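You operate a simulated robot arm through the tools that you are given. There is no shell and no other tool.

The job below is to be done with a simulated robot arm. You get a single attempt, and the scene is never put back.

TASK
Put things in order on the top of the steel bench. At the end: the blue cloth stands on top of the grey cover; the grey bulb stands where the grey gauge stood; the grey gauge stands where the blue cloth stood; the white cloth from the top of the steel bench is on the brown carton (marked "PADS"); whatever was shut is shut again. Leave all else as you found it, and nothing knocked over.
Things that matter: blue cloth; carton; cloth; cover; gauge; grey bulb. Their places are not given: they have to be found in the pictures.

It is judged by the outcome, as a careful person would: the job done as asked, and still so three seconds after it is handed in. It fails if anything else is knocked over, pushed out of place, dropped, spilled or broken. A push-on lid holds only when it is set on centred and level and pressed home; a screw cap is set on level and turned clockwise until tight. Flat cloth is picked up by pressing the open fingertips on it (5 to 10 N) and closing them slowly along it; thin cloth reads only 2 to 8 mm in the jaws.

THE ROBOT
A 7-joint arm with a two-finger parallel gripper, fixed in place. Base frame: the origin is at the foot of the arm, x ahead of it, y to its left, z up; the work surface is at about z = 0.9. Units: m, rad, N and s.
With the tool pointing down near the work surface it reaches from about 0.3 to 0.68 m from the base axis. Its first joint turns from -1.152 to 1.152 rad. Payload 1.57 kg.
Tool frame: the origin (TCP) lies between the finger pads and is the grasp point; the fingertips stand 0.03 m ahead of it; z points along the fingers, y is the line along which they close. The gripper opens to 0.11 m. The fingers are 0.024 m wide and 0.012 m thick; the gripper's body (0.048 by 0.112 m) begins 0.078 m behind the TCP.
Orientation is told as [roll, pitch, yaw] about the base's x, y, z axes, in that order, counted from this pose: with the fingers straight down and closing along the base's y, the tool's x points along the base's -x, its y along +y and its z along -z.

THE INTERFACE
- The arm moves only by the tool arm_command. Its argument "steps" is a list of rows, each a list of 3 entries, a list of its own where there are three numbers: the shift along the tool's x, y, z in m, then the turn, a rotation vector about the tool's x, y, z in rad, then the opening, from 0 (shut) to 1 (fully open). In form: [[[tx, ty, tz], [rx, ry, rz], jaw], ...]. A call has 1 to 20 rows; each row is the pose to reach, as a shift and turn from the pose commanded when the call began, along the tool's axes at that moment. A row lasts 0.2 s, in which the tool goes at most 0.05 m and 0.15 rad; a call with a longer step from one row to the next is refused whole, and so is a gripper value outside its range. A pose out of reach is approached as far as the arm can. The call stops where the force on the tool passes 40 N (or 10 N more than at its start, if that is more) or the arm is blocked; 0.2 s more then pass. The fingers move at their own pace (about 0.108 m/s each) and stop on an object; they squeeze with about 42 N. The grip force told is the motor's: it shows also when the fingers shut on nothing. Time passes only in rows, and 0.2 s behind the last, so rows that repeat a pose let the fingers close. It gives the time, the measured TCP pose, the force on the tool (base axes), the opening and the grip force at its end, in the units of the frame above (readings bear some noise), with the torque about the TCP (base axes, N m) and any sound that the robot's microphone picked up.
- Cameras (640 x 400 px; columns grow to the right, rows downward): "scene" is fixed at [0.1678, -0.399, 1.3732]; the picture's right is [0.70, -0.71, 0.00], its down [-0.50, -0.49, -0.71] and it looks along [0.51, 0.50, -0.70] (base axes); focal length 214 px, centre (320, 200). "wrist" rides on the gripper at [0.07, 0.016, -0.141] in the tool frame; the picture's right is [-0.23, 0.97, 0.00], its down [-0.86, -0.20, -0.48] and it looks along [-0.47, -0.11, 0.88] (tool axes); focal length 222 px, centre (320, 200).
- grab_frame(camera): a new picture of that camera. The clock stands still meanwhile.
- probe_pixels(camera, pixels): for up to 12 pixels [column, row] of the newest picture of that camera ("zoom" is the newest enlarged one), the place [x, y, z] in the base frame of the surface seen there, good to about 0.002 m, but the place of the scene camera against the robot may be out by one fixed shift of up to 0.025 m in any direction. The clock stands still meanwhile.
- enlarge(camera, box): a new picture of the part [left, top, right, bottom] of that camera's present view, enlarged. The clock stands still meanwhile.
- close_job(): hands the job in; it is judged then, once.

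Open the gripper and draw the arm clear of the work before you hand the job in, unless the task says otherwise.

The tools are called after "Request:" as a command line: name --argument value ..., lists and objects as JSON in quotes. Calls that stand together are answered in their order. arm_command: Moves the arm, as the interface text tells. Its arguments: {"type":"object","properties":{"steps":{"type":"array","items":{"type":"array"}}},"required":["steps"]} The other tools are called the same way: grab_frame (camera) takes a picture; probe_pixels (camera, pixels) gives the place of the surface under pixels of a picture; enlarge (camera, box) takes an enlarged picture of a part of a camera's view; close_job () hands the job in.

At the start:

```text
time: 0.0
position: [0.4084, -0.1175, 1.2297]
tcp_rot: [-0.001, -0.001, 0.001]
force: [0.2, 0.3, 0.2]
moment: [-0.01, 0.01, -0.01]
gripper_width: 0.1098
gripper_force: 0.2
```

scene: 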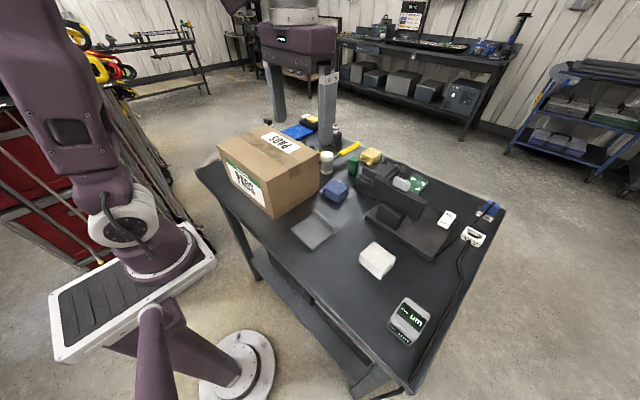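
wrist: 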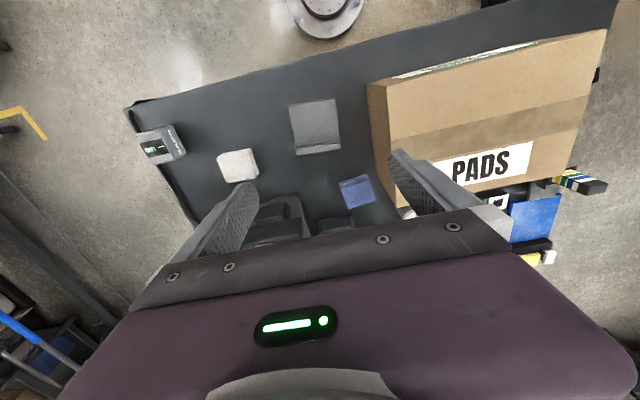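

The scene shows a carton around (270,170), a blue cloth at (335,190), a grey flat cover at (313,232), a white cloth at (377,260) and a gauge at (409,322). I'll enlarge several regions to identify each thing.

Request:
enlarge --camera "scene" --box '[190, 110, 350, 210]'

Request:
enlarge --camera "scene" --box '[340, 140, 500, 240]'

Request:
enlarge --camera "scene" --box '[280, 180, 440, 280]'

Request:
enlarge --camera "scene" --box '[340, 240, 500, 340]'

Request:
enlarge --camera "wrist" --box '[120, 80, 400, 255]'

```text
4.00 times, centred on (270, 160) of scene
```

zoom: 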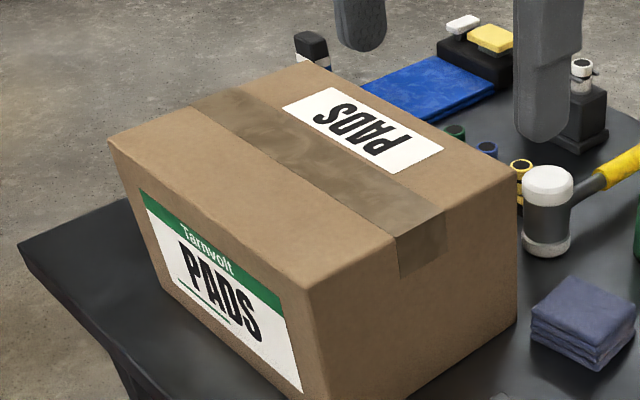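

```text
4.00 times, centred on (420, 190) of scene
```

zoom: 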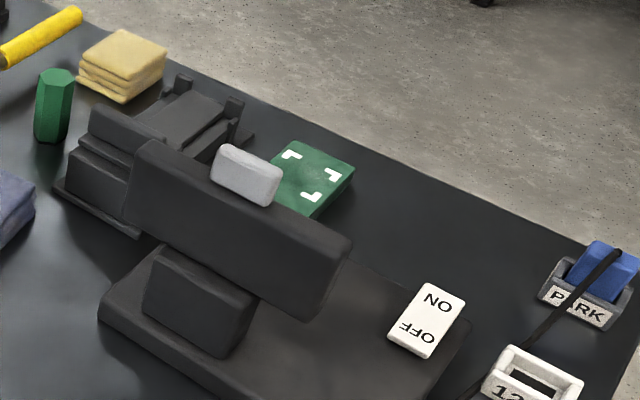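

```text
4.00 times, centred on (360, 230) of scene
```

zoom: 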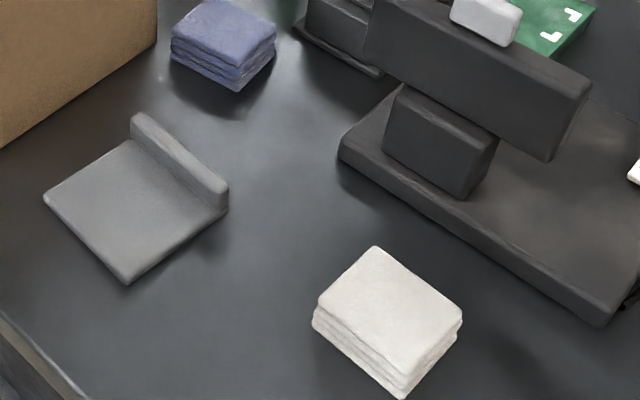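

```text
4.00 times, centred on (420, 290) of scene
```

zoom: 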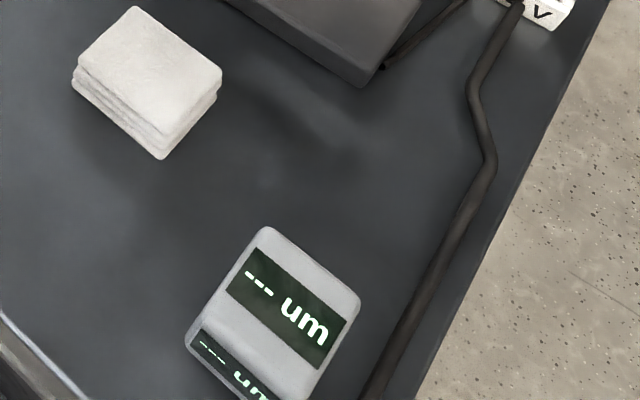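

```text
2.29 times, centred on (260, 168) of wrist
```

zoom: 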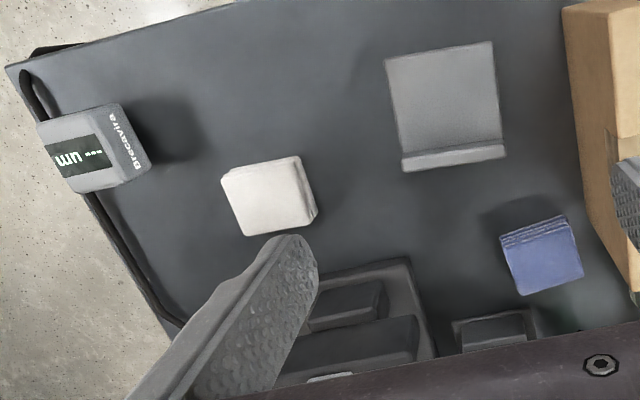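

No bulb is visible yet, and there is also a bright blue thing behind the carton at (300,130). I'll enlarge those zones more and probe positions.

Request:
enlarge --camera "scene" --box '[264, 105, 344, 155]'

Request:
enlarge --camera "scene" --box '[280, 200, 344, 260]'

Request:
enlarge --camera "wrist" --box '[440, 130, 640, 270]'

Request:
probe_pixels --camera "scene" --pixels '[[313, 232], [335, 188], [377, 258], [404, 318], [270, 150], [300, 131], [401, 184], [350, 230], [400, 205], [430, 230], [415, 183], [330, 222]]'

Request:
probe_pixels --camera "wrist" --pixels '[[315, 120], [357, 190], [238, 165], [160, 145], [490, 165], [535, 215], [250, 110], [320, 148], [290, 105], [337, 98], [340, 148], [297, 155]]'

```text
8.00 times, centred on (304, 130) of scene
```

zoom: 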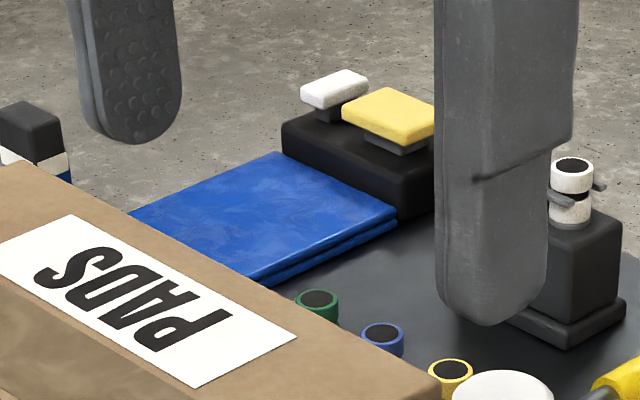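

```text
6.67 times, centred on (312, 230) of scene
```

zoom: 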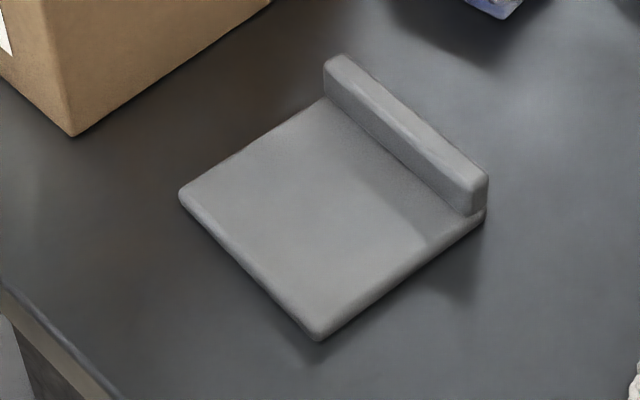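

```text
2.86 times, centred on (540, 200) of wrist
```

zoom: 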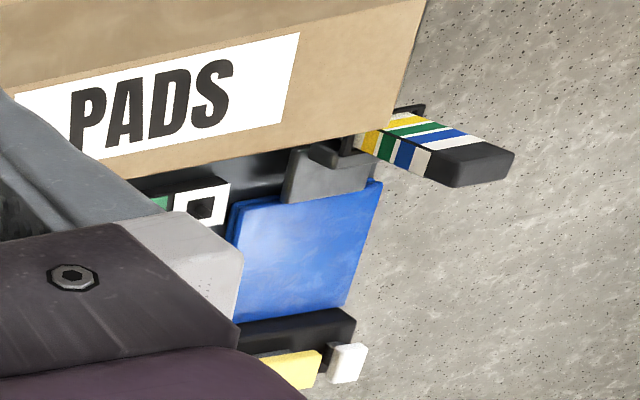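

```text
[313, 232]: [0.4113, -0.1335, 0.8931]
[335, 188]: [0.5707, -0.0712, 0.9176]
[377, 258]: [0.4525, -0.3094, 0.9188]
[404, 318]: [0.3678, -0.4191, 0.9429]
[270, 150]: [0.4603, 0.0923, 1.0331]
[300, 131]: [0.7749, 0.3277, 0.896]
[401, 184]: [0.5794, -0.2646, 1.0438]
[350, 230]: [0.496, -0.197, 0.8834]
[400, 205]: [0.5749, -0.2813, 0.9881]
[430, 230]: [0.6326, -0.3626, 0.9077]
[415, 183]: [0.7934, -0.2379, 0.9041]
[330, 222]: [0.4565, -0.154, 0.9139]
```

```text
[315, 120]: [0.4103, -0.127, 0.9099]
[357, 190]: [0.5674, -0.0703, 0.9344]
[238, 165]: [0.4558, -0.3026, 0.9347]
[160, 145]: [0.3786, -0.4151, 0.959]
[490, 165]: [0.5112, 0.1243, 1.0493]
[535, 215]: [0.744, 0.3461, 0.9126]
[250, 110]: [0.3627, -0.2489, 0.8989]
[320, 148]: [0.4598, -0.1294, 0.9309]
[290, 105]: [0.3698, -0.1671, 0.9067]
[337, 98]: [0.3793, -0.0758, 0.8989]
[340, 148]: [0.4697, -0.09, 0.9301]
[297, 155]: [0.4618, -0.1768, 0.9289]
```

The wrist camera puts the bench at z≈0.899 and the carton top at 1.049. No bulb is seen, so I move the arm toward (0.5, 0.2) to look behind the carton.

Request:
arm_command --steps '[[[-0.015, 0.043, 0], [0, 0, 0], 1], [[-0.03, 0.086, 0], [0, 0, 0], 1], [[-0.045, 0.129, 0], [0, 0, 0], 1], [[-0.06, 0.172, 0], [0, 0, 0], 1], [[-0.075, 0.215, 0], [0, 0, 0], 1], [[-0.09, 0.258, 0], [0, 0, 0], 1], [[-0.1, 0.3, 0], [0, 0, 0], 1], [[-0.1, 0.3, 0], [0, 0, 0], 1]]'

Request:
grab_frame --camera "wrist"

Request:
grab_frame --camera "scene"

```text
time: 1.8
position: [0.5065, 0.1861, 1.2314]
tcp_rot: [0.001, 0.002, -0.001]
force: [0.0, 0.4, 0.2]
moment: [0.02, -0.03, -0.01]
gripper_width: 0.1101
gripper_force: 0.0
```

```text
taken
```

wrist: 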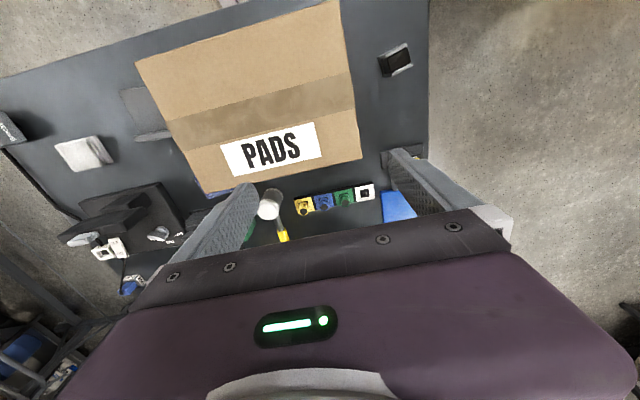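

```text
taken
```

scene: 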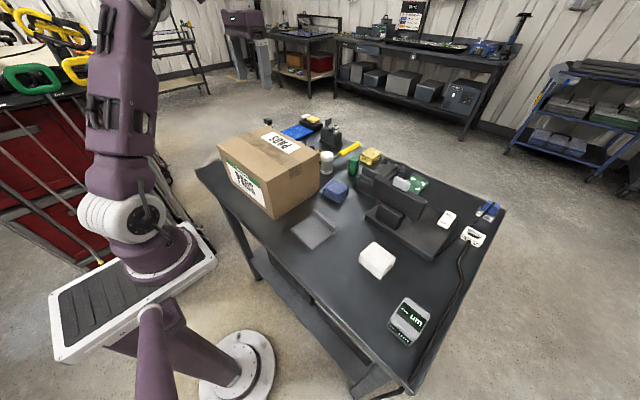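

Now behind the carton I see a dark object at wrist (397,60) and a row of sockets at (335,198). I enlarge these and the back corner in the scene view.

Request:
enlarge --camera "wrist" --box '[340, 20, 440, 90]'

Request:
enlarge --camera "wrist" --box '[240, 160, 440, 260]'

Request:
enlarge --camera "wrist" --box '[50, 160, 210, 270]'

Request:
enlarge --camera "scene" --box '[260, 105, 380, 180]'

Request:
enlarge --camera "scene" --box '[440, 190, 520, 250]'

```text
5.71 times, centred on (390, 55) of wrist
```

zoom: 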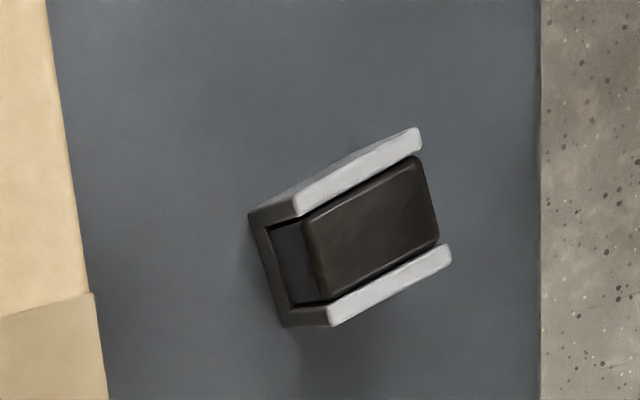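

```text
3.20 times, centred on (340, 210) of wrist
```

zoom: 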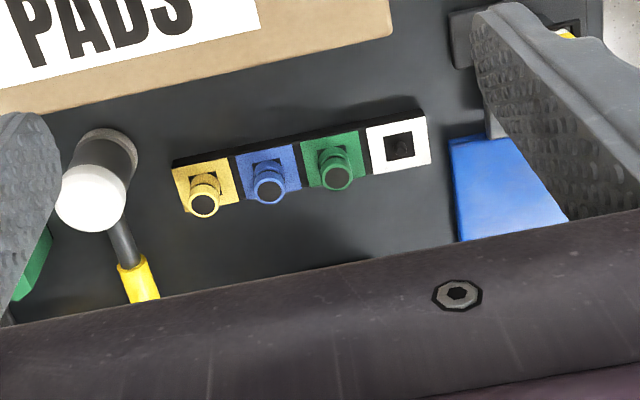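

```text
3.64 times, centred on (130, 215) of wrist
```

zoom: 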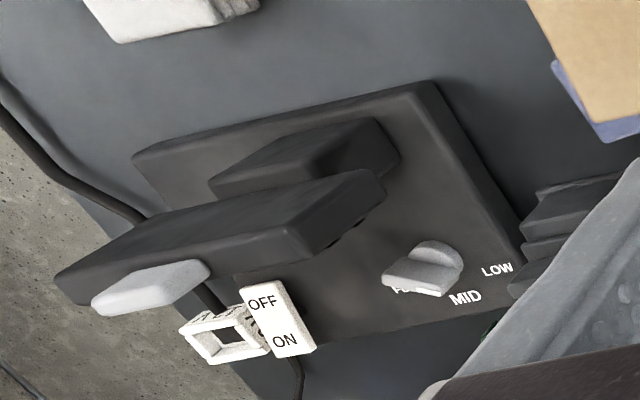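

```text
5.33 times, centred on (320, 142) of scene
```

zoom: 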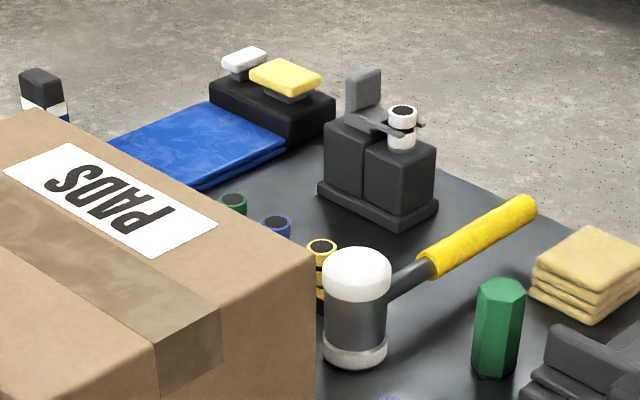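

```text
6.67 times, centred on (480, 220) of scene
```

zoom: 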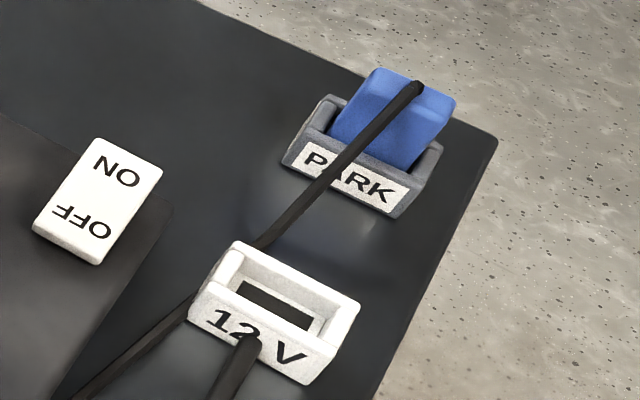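

The far items are a hammer, sockets, lamp switch and plugs; still no bulb. The blue cloth in reach is the stack at scene (335,190). I move over the right side to look at the machine, gauge and cover from closer.

Request:
arm_command --steps '[[[0.02, -0.045, 0], [0, 0, 0], 1], [[0.04, -0.09, 0], [0, 0, 0], 1], [[0.06, -0.135, 0], [0, 0, 0], 1], [[0.08, -0.18, 0], [0, 0, 0], 1], [[0.1, -0.225, 0], [0, 0, 0], 1], [[0.12, -0.27, 0], [0, 0, 0], 1], [[0.14, -0.31, 0], [0, 0, 0], 1], [[0.17, -0.32, 0.03], [0, 0, 0], 1], [[0.18, -0.32, 0.07], [0, 0, 0], 1], [[0.18, -0.32, 0.07], [0, 0, 0], 1]]'

Request:
grab_frame --camera "wrist"

```text
time: 4.0
position: [0.3275, -0.1386, 1.1589]
tcp_rot: [-0.001, -0.001, -0.001]
force: [-0.8, 0.7, 0.5]
moment: [-0.02, -0.04, 0.0]
gripper_width: 0.11
gripper_force: 0.0
```

```text
taken
```

wrist: 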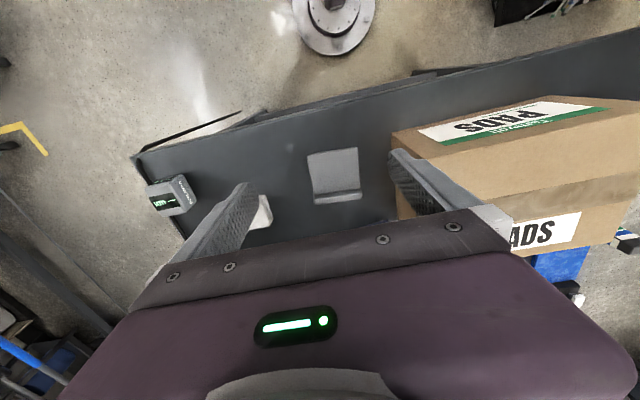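

The cover is at wrist (333,175). I'll enlarge it to see its edges, and the lower shelf region along the bench edge.

Request:
enlarge --camera "wrist" --box '[280, 135, 390, 215]'

Request:
enlarge --camera "wrist" --box '[130, 150, 240, 230]'

Request:
probe_pixels --camera "wrist" --pixels '[[308, 155], [355, 149], [361, 196], [314, 203], [313, 195], [360, 187], [335, 170], [336, 198], [300, 180], [380, 175], [170, 200], [165, 180]]'

```text
5.00 times, centred on (335, 175) of wrist
```

zoom: 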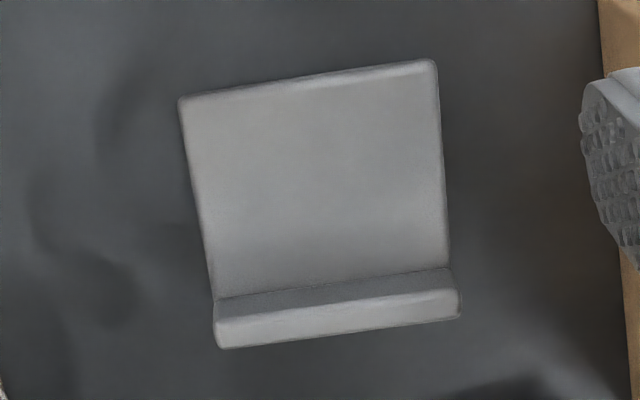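

```text
5.00 times, centred on (185, 190) of wrist
```

zoom: 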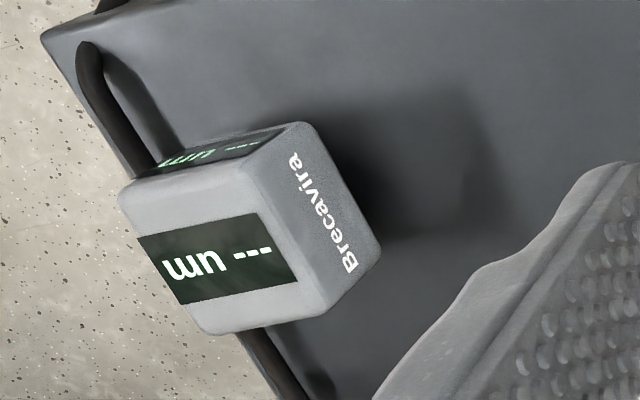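

```text
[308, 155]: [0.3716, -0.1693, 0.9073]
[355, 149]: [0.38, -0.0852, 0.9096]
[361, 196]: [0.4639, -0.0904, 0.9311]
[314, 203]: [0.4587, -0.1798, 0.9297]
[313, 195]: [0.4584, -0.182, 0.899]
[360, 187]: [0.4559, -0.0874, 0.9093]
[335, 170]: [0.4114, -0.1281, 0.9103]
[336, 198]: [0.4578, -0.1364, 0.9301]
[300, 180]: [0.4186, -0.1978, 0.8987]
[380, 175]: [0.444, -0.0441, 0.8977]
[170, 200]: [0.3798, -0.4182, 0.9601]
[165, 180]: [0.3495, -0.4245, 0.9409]
```

The cover is a 9 cm plate (top 0.910) with a 12 mm wide ridge at its +x end up to z 0.931; it may hide the bulb. Before touching it, I look from over the machine for anything hidden behind.

Request:
arm_command --steps '[[[0, 0, -0.04], [0, 0, 0], 1], [[0, -0.02, -0.08], [0, 0, 0], 1], [[-0.04, -0.04, -0.09], [0, 0, 0], 1], [[-0.08, -0.06, -0.09], [0, 0, 0], 1], [[-0.12, -0.08, -0.09], [0, 0, 0], 1], [[-0.16, -0.1, -0.09], [0, 0, 0], 1], [[-0.2, -0.12, -0.09], [0, 0, 0], 1], [[-0.22, -0.12, -0.09], [0, 0, 0], 1], [[-0.22, -0.12, -0.09], [0, 0, 0], 1]]'

Request:
grab_frame --camera "wrist"

```text
time: 6.0
position: [0.5103, -0.2411, 1.2287]
tcp_rot: [-0.001, 0.0, 0.0]
force: [-1.0, -0.2, 0.2]
moment: [-0.05, 0.0, 0.01]
gripper_width: 0.1101
gripper_force: 0.1
out of reach, approached as far as the arm can: row 7, 8, 9
```

```text
taken
```

wrist: 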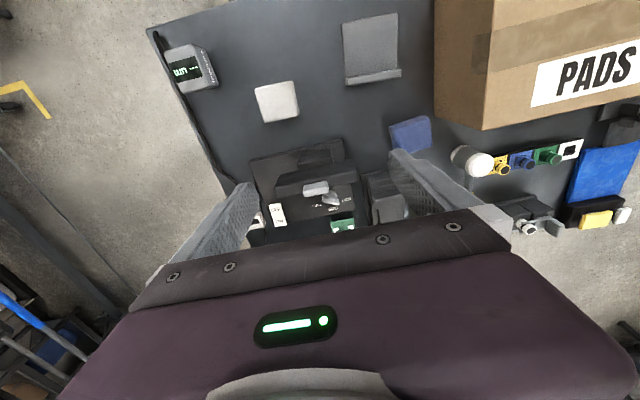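

The bench top shows no loose bulb, so it is likely under the grey cover at wrist (370,48). I zoom on it here to measure its corners and ridge.

Request:
enlarge --camera "wrist" --box '[330, 0, 430, 100]'

Request:
enlarge --camera "wrist" --box '[370, 100, 470, 170]'

Request:
enlarge --camera "wrist" --box '[235, 130, 435, 240]'

```text
4.00 times, centred on (380, 50) of wrist
```

zoom: 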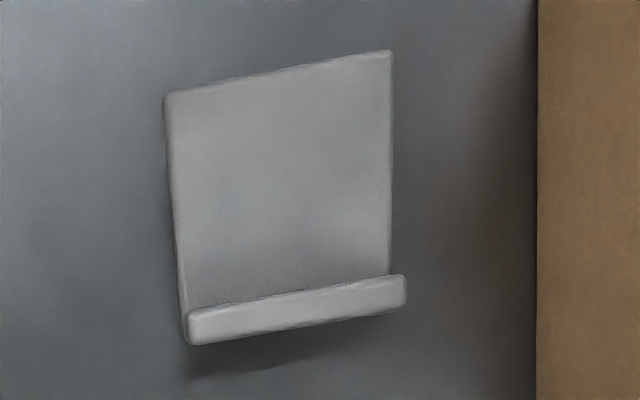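

```text
5.71 times, centred on (420, 135) of wrist
```

zoom: 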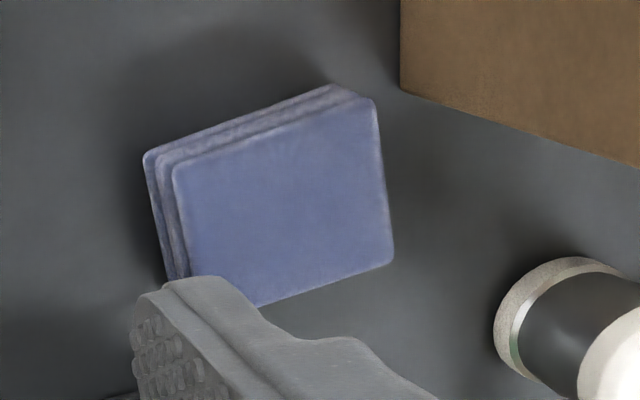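

```text
3.20 times, centred on (335, 185) of wrist
```

zoom: 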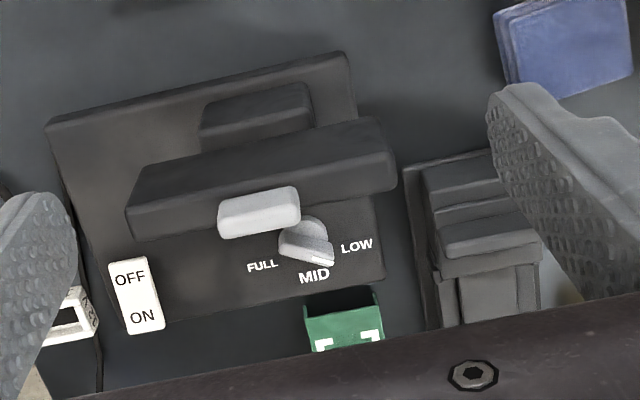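

I probe points on the ridge, plate, cloths, carton and gauge from this wrist view to fix the geometry.

Request:
probe_pixels --camera "wrist" --pixels '[[349, 80], [375, 76], [399, 72], [343, 25], [396, 15], [370, 40], [349, 76], [396, 68], [412, 125], [430, 118], [433, 143], [402, 130]]'

Request:
probe_pixels --camera "wrist" --pixels '[[257, 90], [294, 83], [299, 112], [266, 120], [278, 102], [500, 50], [540, 30], [440, 5], [480, 110], [166, 55], [200, 50], [185, 88]]'

```text
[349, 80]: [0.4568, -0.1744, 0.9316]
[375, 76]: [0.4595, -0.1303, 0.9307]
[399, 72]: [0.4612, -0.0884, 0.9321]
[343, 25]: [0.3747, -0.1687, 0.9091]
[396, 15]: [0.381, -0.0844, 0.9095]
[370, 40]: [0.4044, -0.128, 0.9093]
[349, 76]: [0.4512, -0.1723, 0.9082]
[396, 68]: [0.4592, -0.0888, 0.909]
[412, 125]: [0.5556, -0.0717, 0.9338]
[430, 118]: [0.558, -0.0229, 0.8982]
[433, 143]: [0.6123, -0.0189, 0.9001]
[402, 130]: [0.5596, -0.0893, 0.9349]
```

```text
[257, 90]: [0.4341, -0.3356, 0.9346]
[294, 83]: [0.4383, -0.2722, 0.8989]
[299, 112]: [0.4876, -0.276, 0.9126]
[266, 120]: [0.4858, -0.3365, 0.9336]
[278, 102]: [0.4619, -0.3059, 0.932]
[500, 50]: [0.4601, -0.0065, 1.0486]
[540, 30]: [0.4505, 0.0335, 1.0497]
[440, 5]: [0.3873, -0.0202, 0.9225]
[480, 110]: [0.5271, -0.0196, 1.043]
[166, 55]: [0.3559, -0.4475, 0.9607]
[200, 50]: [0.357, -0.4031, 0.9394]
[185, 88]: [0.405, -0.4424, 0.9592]
```

The ridge centre is about (0.4605, -0.130), top 0.931, running nearly along y (turned −5.5°). I move above it and turn the gripper so that it closes across the ridge.

Request:
arm_command --steps '[[[0.005, 0.011, 0.005], [0, 0, -0.147], 1], [[0.01, 0.022, 0.01], [0, 0, -0.294], 1], [[0.015, 0.033, 0.02], [0, 0, -0.441], 1], [[0.02, 0.044, 0.03], [0, 0, -0.588], 1], [[0.025, 0.055, 0.04], [0, 0, -0.735], 1], [[0.03, 0.066, 0.05], [0, 0, -0.882], 1], [[0.035, 0.077, 0.06], [0, 0, -1.029], 1], [[0.04, 0.088, 0.07], [0, 0, -1.176], 1], [[0.045, 0.1, 0.08], [0, 0, -1.323], 1], [[0.05, 0.111, 0.08], [0, 0, -1.47], 0.6], [[0.05, 0.111, 0.1], [0, 0, -1.47], 0.6], [[0.05, 0.111, 0.1], [0, 0, -1.47], 0.6]]'

Request:
grab_frame --camera "wrist"

Request:
grab_frame --camera "scene"

```text
time: 8.6
position: [0.4618, -0.1258, 1.1271]
tcp_rot: [-0.001, 0.0, 1.47]
force: [-0.1, 0.1, -0.4]
moment: [-0.01, 0.0, 0.0]
gripper_width: 0.0659
gripper_force: 0.0
```

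```text
taken
```

wrist: 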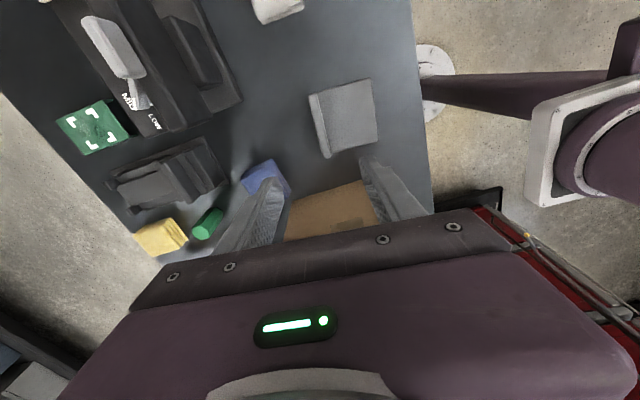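

```text
taken
```

scene: 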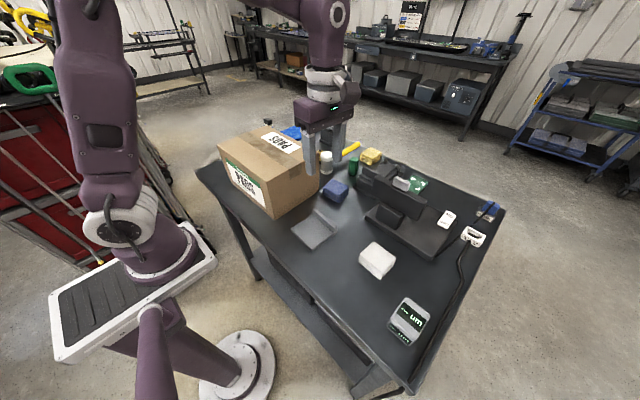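

The view confirms the alignment with the ridge at wrist (320,125). I descend so the open fingertips straddle the ridge just above the plate.

Request:
arm_command --steps '[[[0.004, 0.001, 0.04], [0, 0, 0], 0.6], [[0.004, 0.001, 0.08], [0, 0, 0], 0.6], [[0.004, 0.001, 0.12], [0, 0, 0], 0.6], [[0.004, 0.001, 0.15], [0, 0, 0], 0.6], [[0.004, 0.001, 0.17], [0, 0, 0], 0.6], [[0.004, 0.001, 0.18], [0, 0, 0], 0.6], [[0.004, 0.001, 0.18], [0, 0, 0], 0.6]]'

Request:
grab_frame --camera "scene"

Request:
grab_frame --camera "wrist"

```text
time: 10.2
position: [0.4583, -0.1328, 0.9505]
tcp_rot: [-0.002, 0.001, 1.47]
force: [-0.2, -0.1, 0.4]
moment: [-0.02, 0.0, -0.02]
gripper_width: 0.0663
gripper_force: 0.1
```

```text
taken
```

scene: 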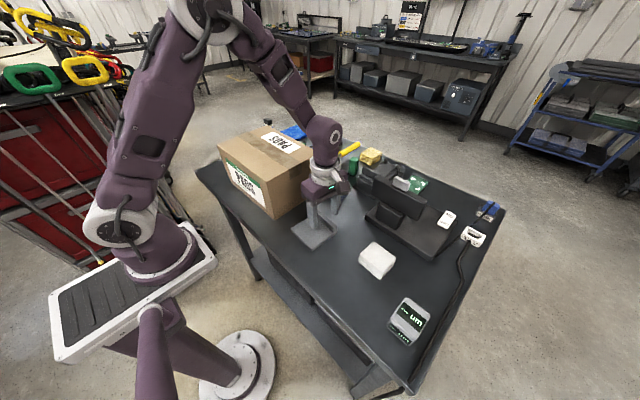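

```text
taken
```

wrist: 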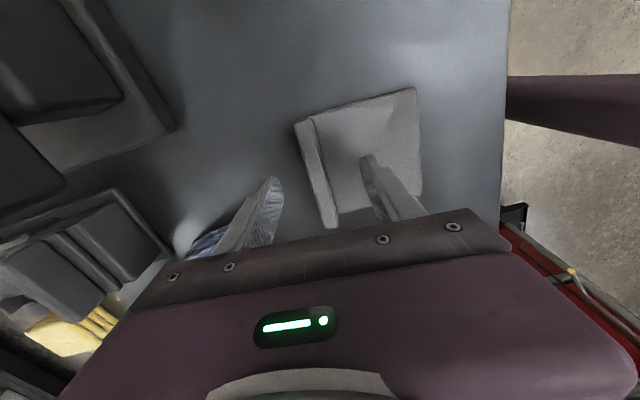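

The fingertips straddle the ridge at wrist (318,170). I go down 4 mm more and close on it.

Request:
arm_command --steps '[[[0, 0, 0.004], [0, 0, 0], 0.6], [[0, 0, 0.004], [0, 0, 0], 0.3], [[0, 0, 0.004], [0, 0, 0], 0.1], [[0, 0, 0.004], [0, 0, 0], 0.05], [[0, 0, 0.004], [0, 0, 0], 0.05]]'

```text
time: 11.4
position: [0.4591, -0.1336, 0.9464]
tcp_rot: [0.0, 0.0, 1.472]
force: [-0.2, 0.3, 0.1]
moment: [-0.03, -0.01, -0.01]
gripper_width: 0.0134
gripper_force: 30.2
```

The ridge is gripped (13 mm). I lift gently by a few millimetres to feel whether it lifts off or is hinged or sliding.

Request:
arm_command --steps '[[[0, 0, 0], [0, 0, 0], 0], [[0, 0, -0.003], [0, 0, 0], 0], [[0, 0, -0.006], [0, 0, 0], 0], [[0, 0, -0.006], [0, 0, 0], 0]]'

Request:
grab_frame --camera "scene"

Request:
enlarge --camera "scene" --box '[280, 190, 360, 260]'

```text
time: 12.4
position: [0.4591, -0.1335, 0.9518]
tcp_rot: [0.002, 0.0, 1.472]
force: [0.9, 0.3, -0.7]
moment: [-0.01, -0.06, 0.0]
gripper_width: 0.0132
gripper_force: 29.6
```

```text
taken
```

scene: 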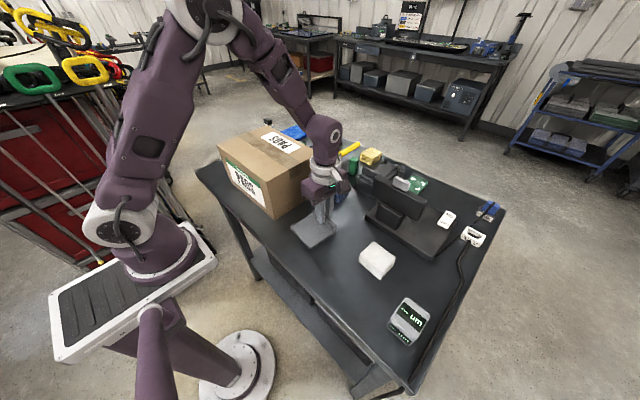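

```text
5.71 times, centred on (320, 225) of scene
```

zoom: 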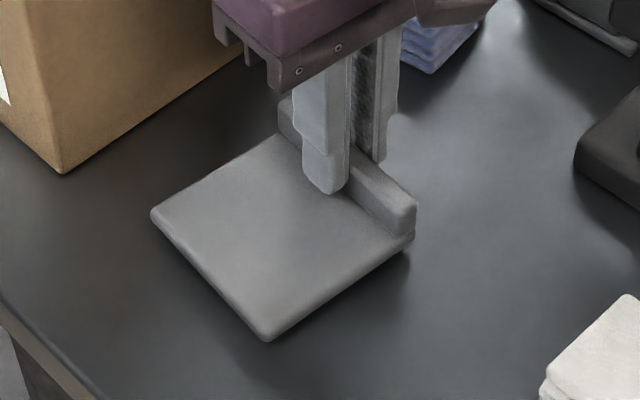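

The load is small (about 0.7 N). I raise it another 15 mm and look whether the plate comes along.

Request:
arm_command --steps '[[[0, 0, -0.005], [0, 0, 0], 0], [[0, 0, -0.01], [0, 0, 0], 0], [[0, 0, -0.015], [0, 0, 0], 0], [[0, 0, -0.015], [0, 0, 0], 0]]'

Request:
enlarge --camera "scene" --box '[280, 190, 360, 260]'

```text
time: 13.4
position: [0.459, -0.1325, 0.9662]
tcp_rot: [-0.001, -0.001, 1.471]
force: [-0.1, -0.6, -1.2]
moment: [0.01, -0.04, 0.02]
gripper_width: 0.0133
gripper_force: 30.0
```

```text
5.71 times, centred on (320, 225) of scene
```

zoom: 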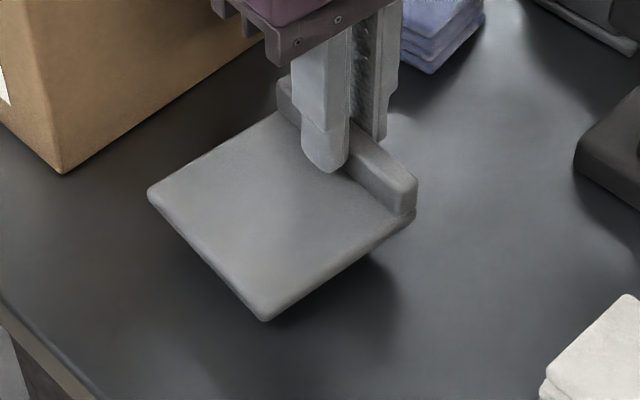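

The whole cover comes up level and free. I raise it further to look below it.

Request:
arm_command --steps '[[[0, 0, -0.02], [0, 0, 0], 0], [[0, 0, -0.04], [0, 0, 0], 0], [[0, 0, -0.06], [0, 0, 0], 0], [[0, 0, -0.08], [0, 0, 0], 0], [[0, 0, -0.1], [0, 0, 0], 0], [[0, 0, -0.1], [0, 0, 0], 0]]'

Request:
enlarge --camera "scene" --box '[280, 180, 376, 260]'

Request:
grab_frame --camera "wrist"

```text
time: 14.8
position: [0.4591, -0.1318, 1.0655]
tcp_rot: [0.001, -0.001, 1.471]
force: [0.4, -0.3, -1.1]
moment: [0.01, -0.02, -0.04]
gripper_width: 0.0134
gripper_force: 30.4
```

```text
5.00 times, centred on (328, 220) of scene
```

zoom: 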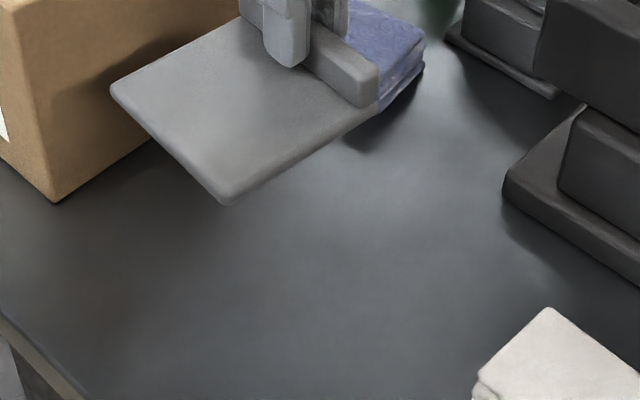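

```text
taken
```

wrist: 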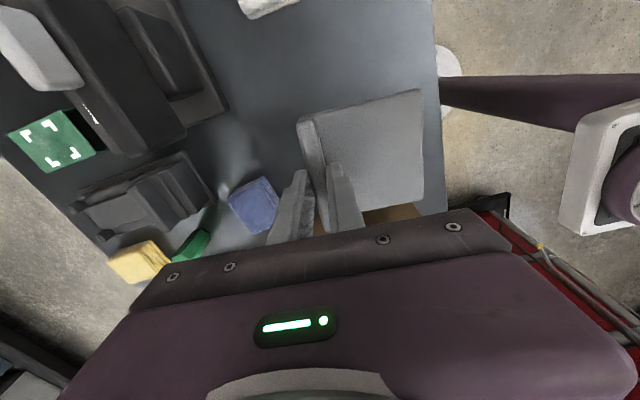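

Only plain bench lies below the cover, so it's just a loose plate; I set it back exactly where it was, slowly at the end.

Request:
arm_command --steps '[[[0, 0, 0.03], [0, 0, 0], 0], [[0, 0, 0.06], [0, 0, 0], 0], [[0, 0, 0.085], [0, 0, 0], 0], [[0, 0, 0.105], [0, 0, 0], 0], [[0, 0, 0.112], [0, 0, 0], 0], [[0, 0, 0.116], [0, 0, 0], 0], [[0, 0, 0.118], [0, 0, 0], 0], [[0, 0, 0.12], [0, 0, 0], 0], [[0, 0, 0.121], [0, 0, 0], 0], [[0, 0, 0.121], [0, 0, 0], 0]]'

```text
time: 17.0
position: [0.459, -0.1335, 0.9453]
tcp_rot: [-0.001, 0.0, 1.472]
force: [-1.5, 0.1, 25.6]
moment: [-0.04, 0.1, -0.02]
gripper_width: 0.0134
gripper_force: 29.6
```

The cover is back on the bench (25 N of contact). I ease off and open, then rise.

Request:
arm_command --steps '[[[0, 0, -0.0012], [0, 0, 0], 0], [[0, 0, -0.0012], [0, 0, 0], 0.2], [[0, 0, -0.0012], [0, 0, 0], 0.4], [[0, 0, -0.0012], [0, 0, 0], 0.4], [[0, 0, -0.02], [0, 0, 0], 0.4], [[0, 0, -0.06], [0, 0, 0], 0.4], [[0, 0, -0.1], [0, 0, 0], 0.4], [[0, 0, -0.14], [0, 0, 0], 0.6], [[0, 0, -0.18], [0, 0, 0], 1], [[0, 0, -0.2], [0, 0, 0], 1]]'

Request:
grab_frame --camera "wrist"

Request:
enlarge --camera "wrist" --box '[0, 0, 240, 150]'

Request:
enlarge --camera "scene" --box '[350, 160, 430, 220]'

Request:
enlarge --camera "wrist" --box '[280, 70, 400, 170]'

```text
time: 19.2
position: [0.4599, -0.1308, 1.146]
tcp_rot: [-0.002, 0.0, 1.472]
force: [0.4, 0.0, 0.6]
moment: [-0.01, 0.02, -0.01]
gripper_width: 0.1098
gripper_force: 0.2
```

```text
taken
```

wrist: 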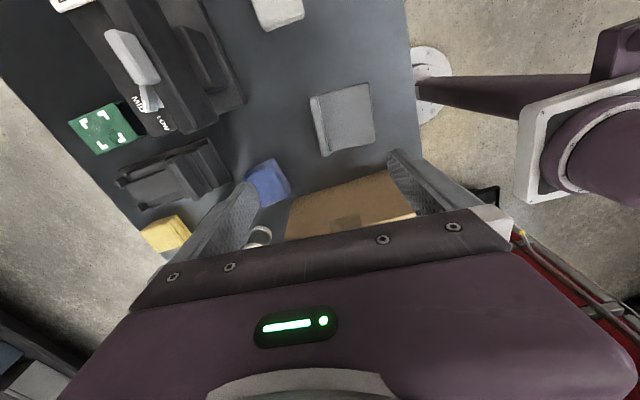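

```text
2.67 times, centred on (120, 75) of wrist
```

zoom: 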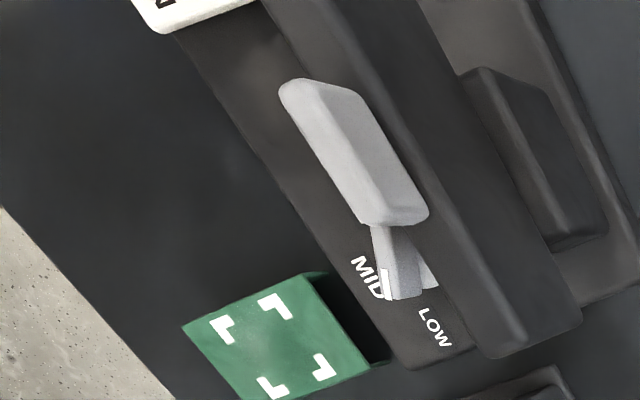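

```text
6.67 times, centred on (390, 190) of scene
```

zoom: 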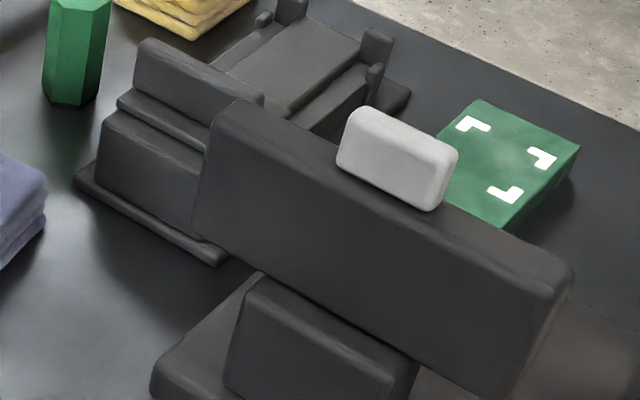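

```text
4.00 times, centred on (340, 120) of wrist
```

zoom: 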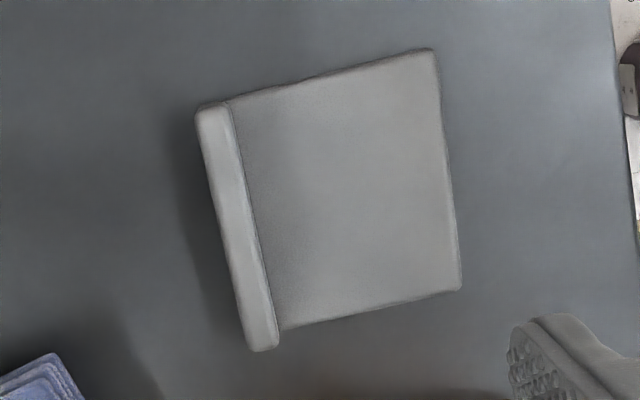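

The cover is back in place. I next search the area left of and behind the carton, flying high at z≈1.25.

Request:
arm_command --steps '[[[0, 0, -0.04], [0, 0, 0], 1], [[0, 0, -0.08], [0, 0, 0], 1], [[-0.04, 0, -0.1], [0, 0, 0], 1], [[-0.08, 0, -0.1], [0, 0, 0], 1], [[-0.12, 0, -0.1], [0, 0, 0], 1], [[-0.16, 0, -0.1], [0, 0, 0], 1], [[-0.2, 0, -0.1], [0, 0, 0], 1], [[-0.24, 0, -0.1], [0, 0, 0], 1], [[-0.28, 0, -0.1], [0, 0, 0], 1], [[-0.28, 0, -0.1], [0, 0, 0], 1]]'

Request:
grab_frame --camera "wrist"

Request:
grab_frame --camera "scene"

Request:
enlarge --camera "scene" --box '[340, 135, 440, 200]'

```text
time: 21.4
position: [0.4889, 0.1475, 1.2445]
tcp_rot: [0.0, 0.0, 1.468]
force: [0.7, -0.5, 1.4]
moment: [-0.01, -0.04, 0.0]
gripper_width: 0.1098
gripper_force: 0.1
```

```text
taken
```

wrist: 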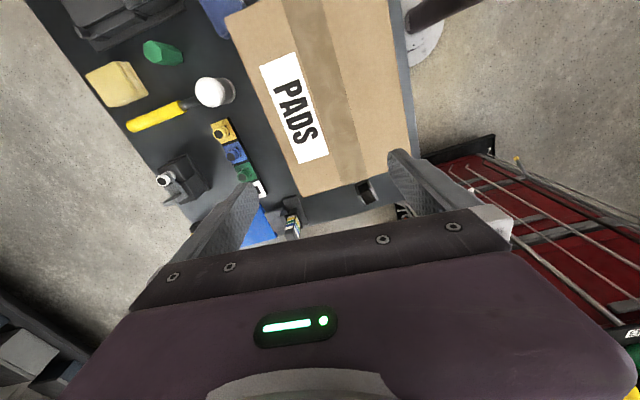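

```text
taken
```

scene: 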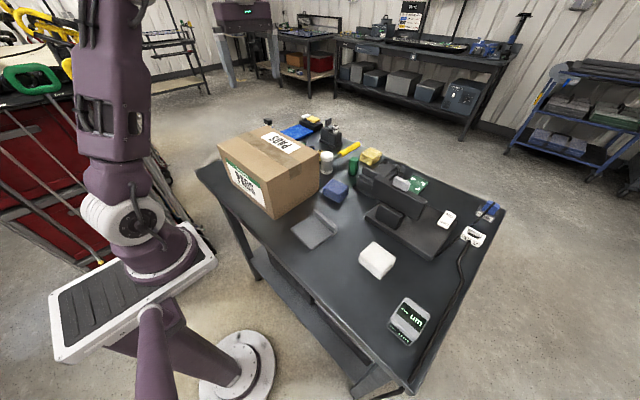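

```text
6.15 times, centred on (390, 168) of scene
```

zoom: 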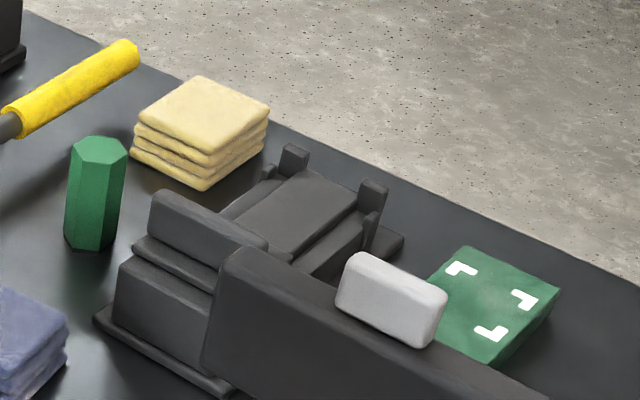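

I enlarge the region left of the carton (wrist 365,190), the striped item (292,222) and the tool area.

Request:
enlarge --camera "wrist" --box '[230, 160, 420, 260]'

Request:
enlarge --camera "wrist" --box '[60, 0, 260, 120]'

Request:
enlarge --camera "wrist" --box '[120, 100, 280, 220]'

Request:
enlarge --camera "scene" --box '[180, 170, 380, 400]'

```text
3.37 times, centred on (325, 210) of wrist
```

zoom: 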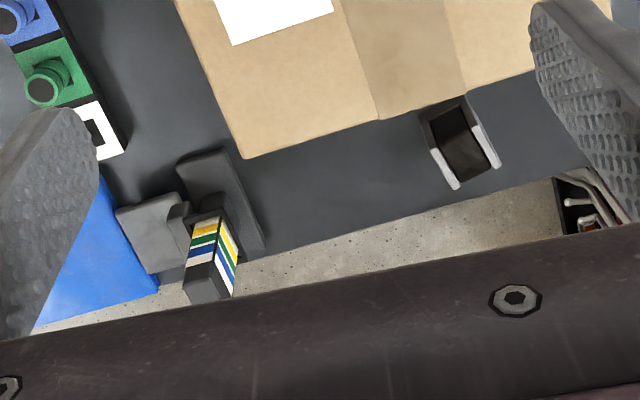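

```text
3.20 times, centred on (160, 60) of wrist
```

zoom: 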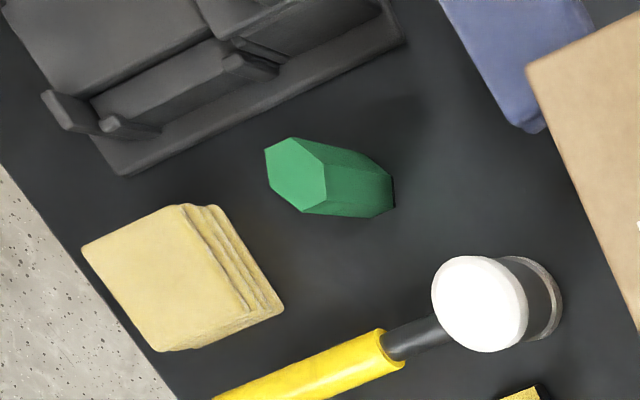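

```text
3.33 times, centred on (200, 160) of wrist
```

zoom: 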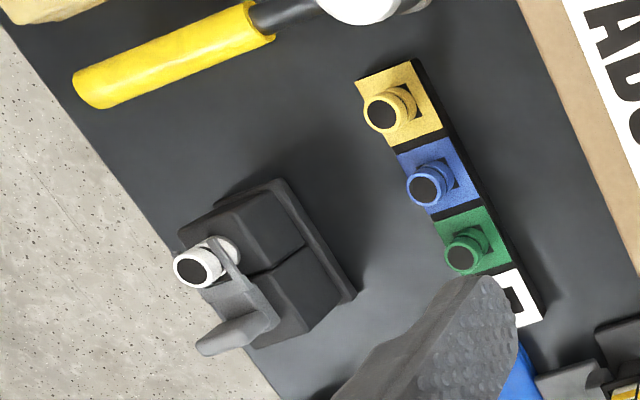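

```text
1.74 times, centred on (280, 285) of scene
```

zoom: 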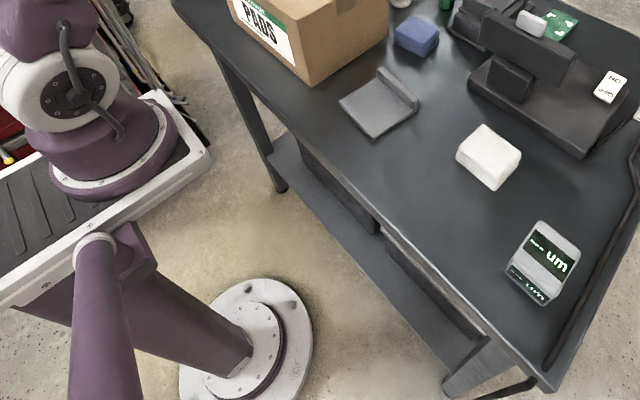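

Still no bulb there. The dark object beside the machine at scene (380,180) looks like a box with a lid, so I turn back to yaw 0 and look at it from over (0.5,-0.13).

Request:
arm_command --steps '[[[0.028, -0.004, 0], [0, 0, 0.147], 1], [[0.056, -0.008, 0], [0, 0, 0.294], 1], [[0.084, -0.012, 0], [0, 0, 0.441], 1], [[0.112, -0.016, 0], [0, 0, 0.588], 1], [[0.14, -0.02, 0], [0, 0, 0.735], 1], [[0.168, -0.024, 0], [0, 0, 0.882], 1], [[0.196, -0.028, 0], [0, 0, 1.029], 1], [[0.224, -0.032, 0], [0, 0, 1.176], 1], [[0.252, -0.036, 0], [0, 0, 1.323], 1], [[0.275, -0.038, 0], [0, 0, 1.468], 1], [[0.275, -0.038, 0.02], [0, 0, 1.468], 1]]'

Request:
grab_frame --camera "wrist"

Request:
enlarge --camera "wrist" --box '[200, 100, 420, 240]'

```text
time: 23.8
position: [0.5004, -0.1309, 1.2245]
tcp_rot: [0.0, -0.001, 0.0]
force: [0.3, -0.3, 0.2]
moment: [-0.02, 0.01, 0.0]
gripper_width: 0.1099
gripper_force: 0.0
```

```text
taken
```

wrist: 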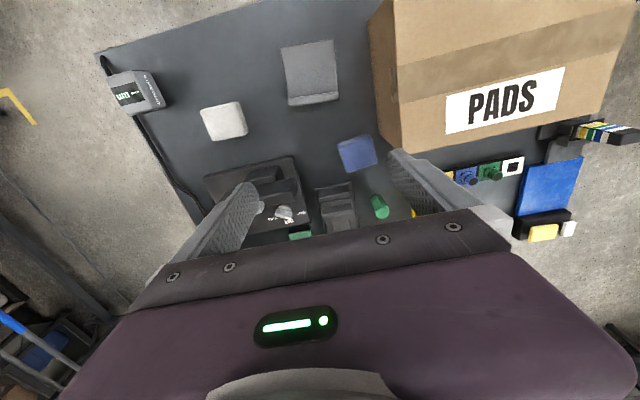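

```text
2.86 times, centred on (310, 170) of wrist
```

zoom: 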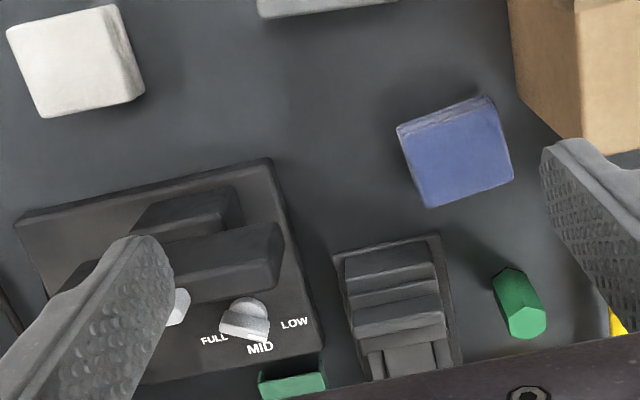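

The dark object is a stepped solid holder with nothing visible in it. I look closer at the panels under the bench front edge in the scene view and the far shelves.

Request:
enlarge --camera "scene" --box '[230, 240, 390, 370]'

Request:
enlarge --camera "scene" --box '[330, 0, 640, 180]'

Request:
enlarge --camera "scene" --box '[60, 0, 340, 160]'

Request:
enlarge --camera "scene" --box '[370, 285, 450, 385]'

```text
3.08 times, centred on (310, 305) of scene
```

zoom: 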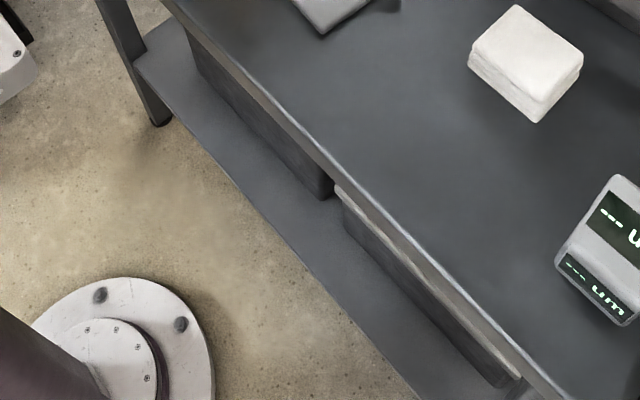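

```text
2.06 times, centred on (485, 90) of scene
```

zoom: 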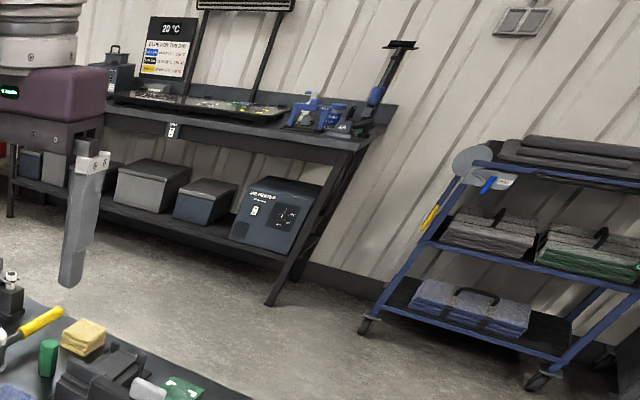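

```text
2.29 times, centred on (200, 80) of scene
```

zoom: 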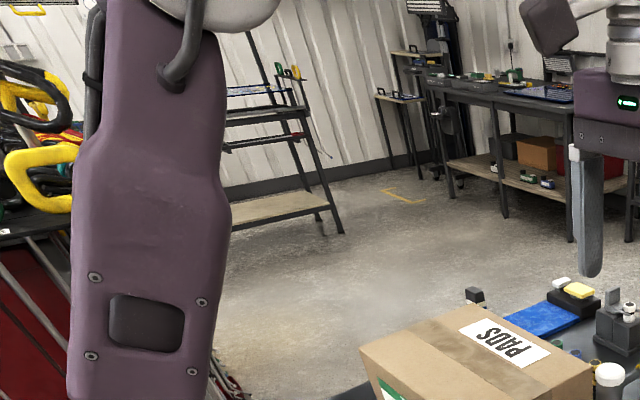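

```text
4.00 times, centred on (410, 335) of scene
```

zoom: 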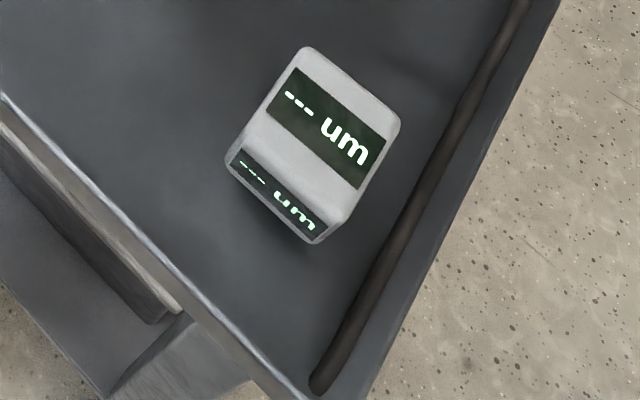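

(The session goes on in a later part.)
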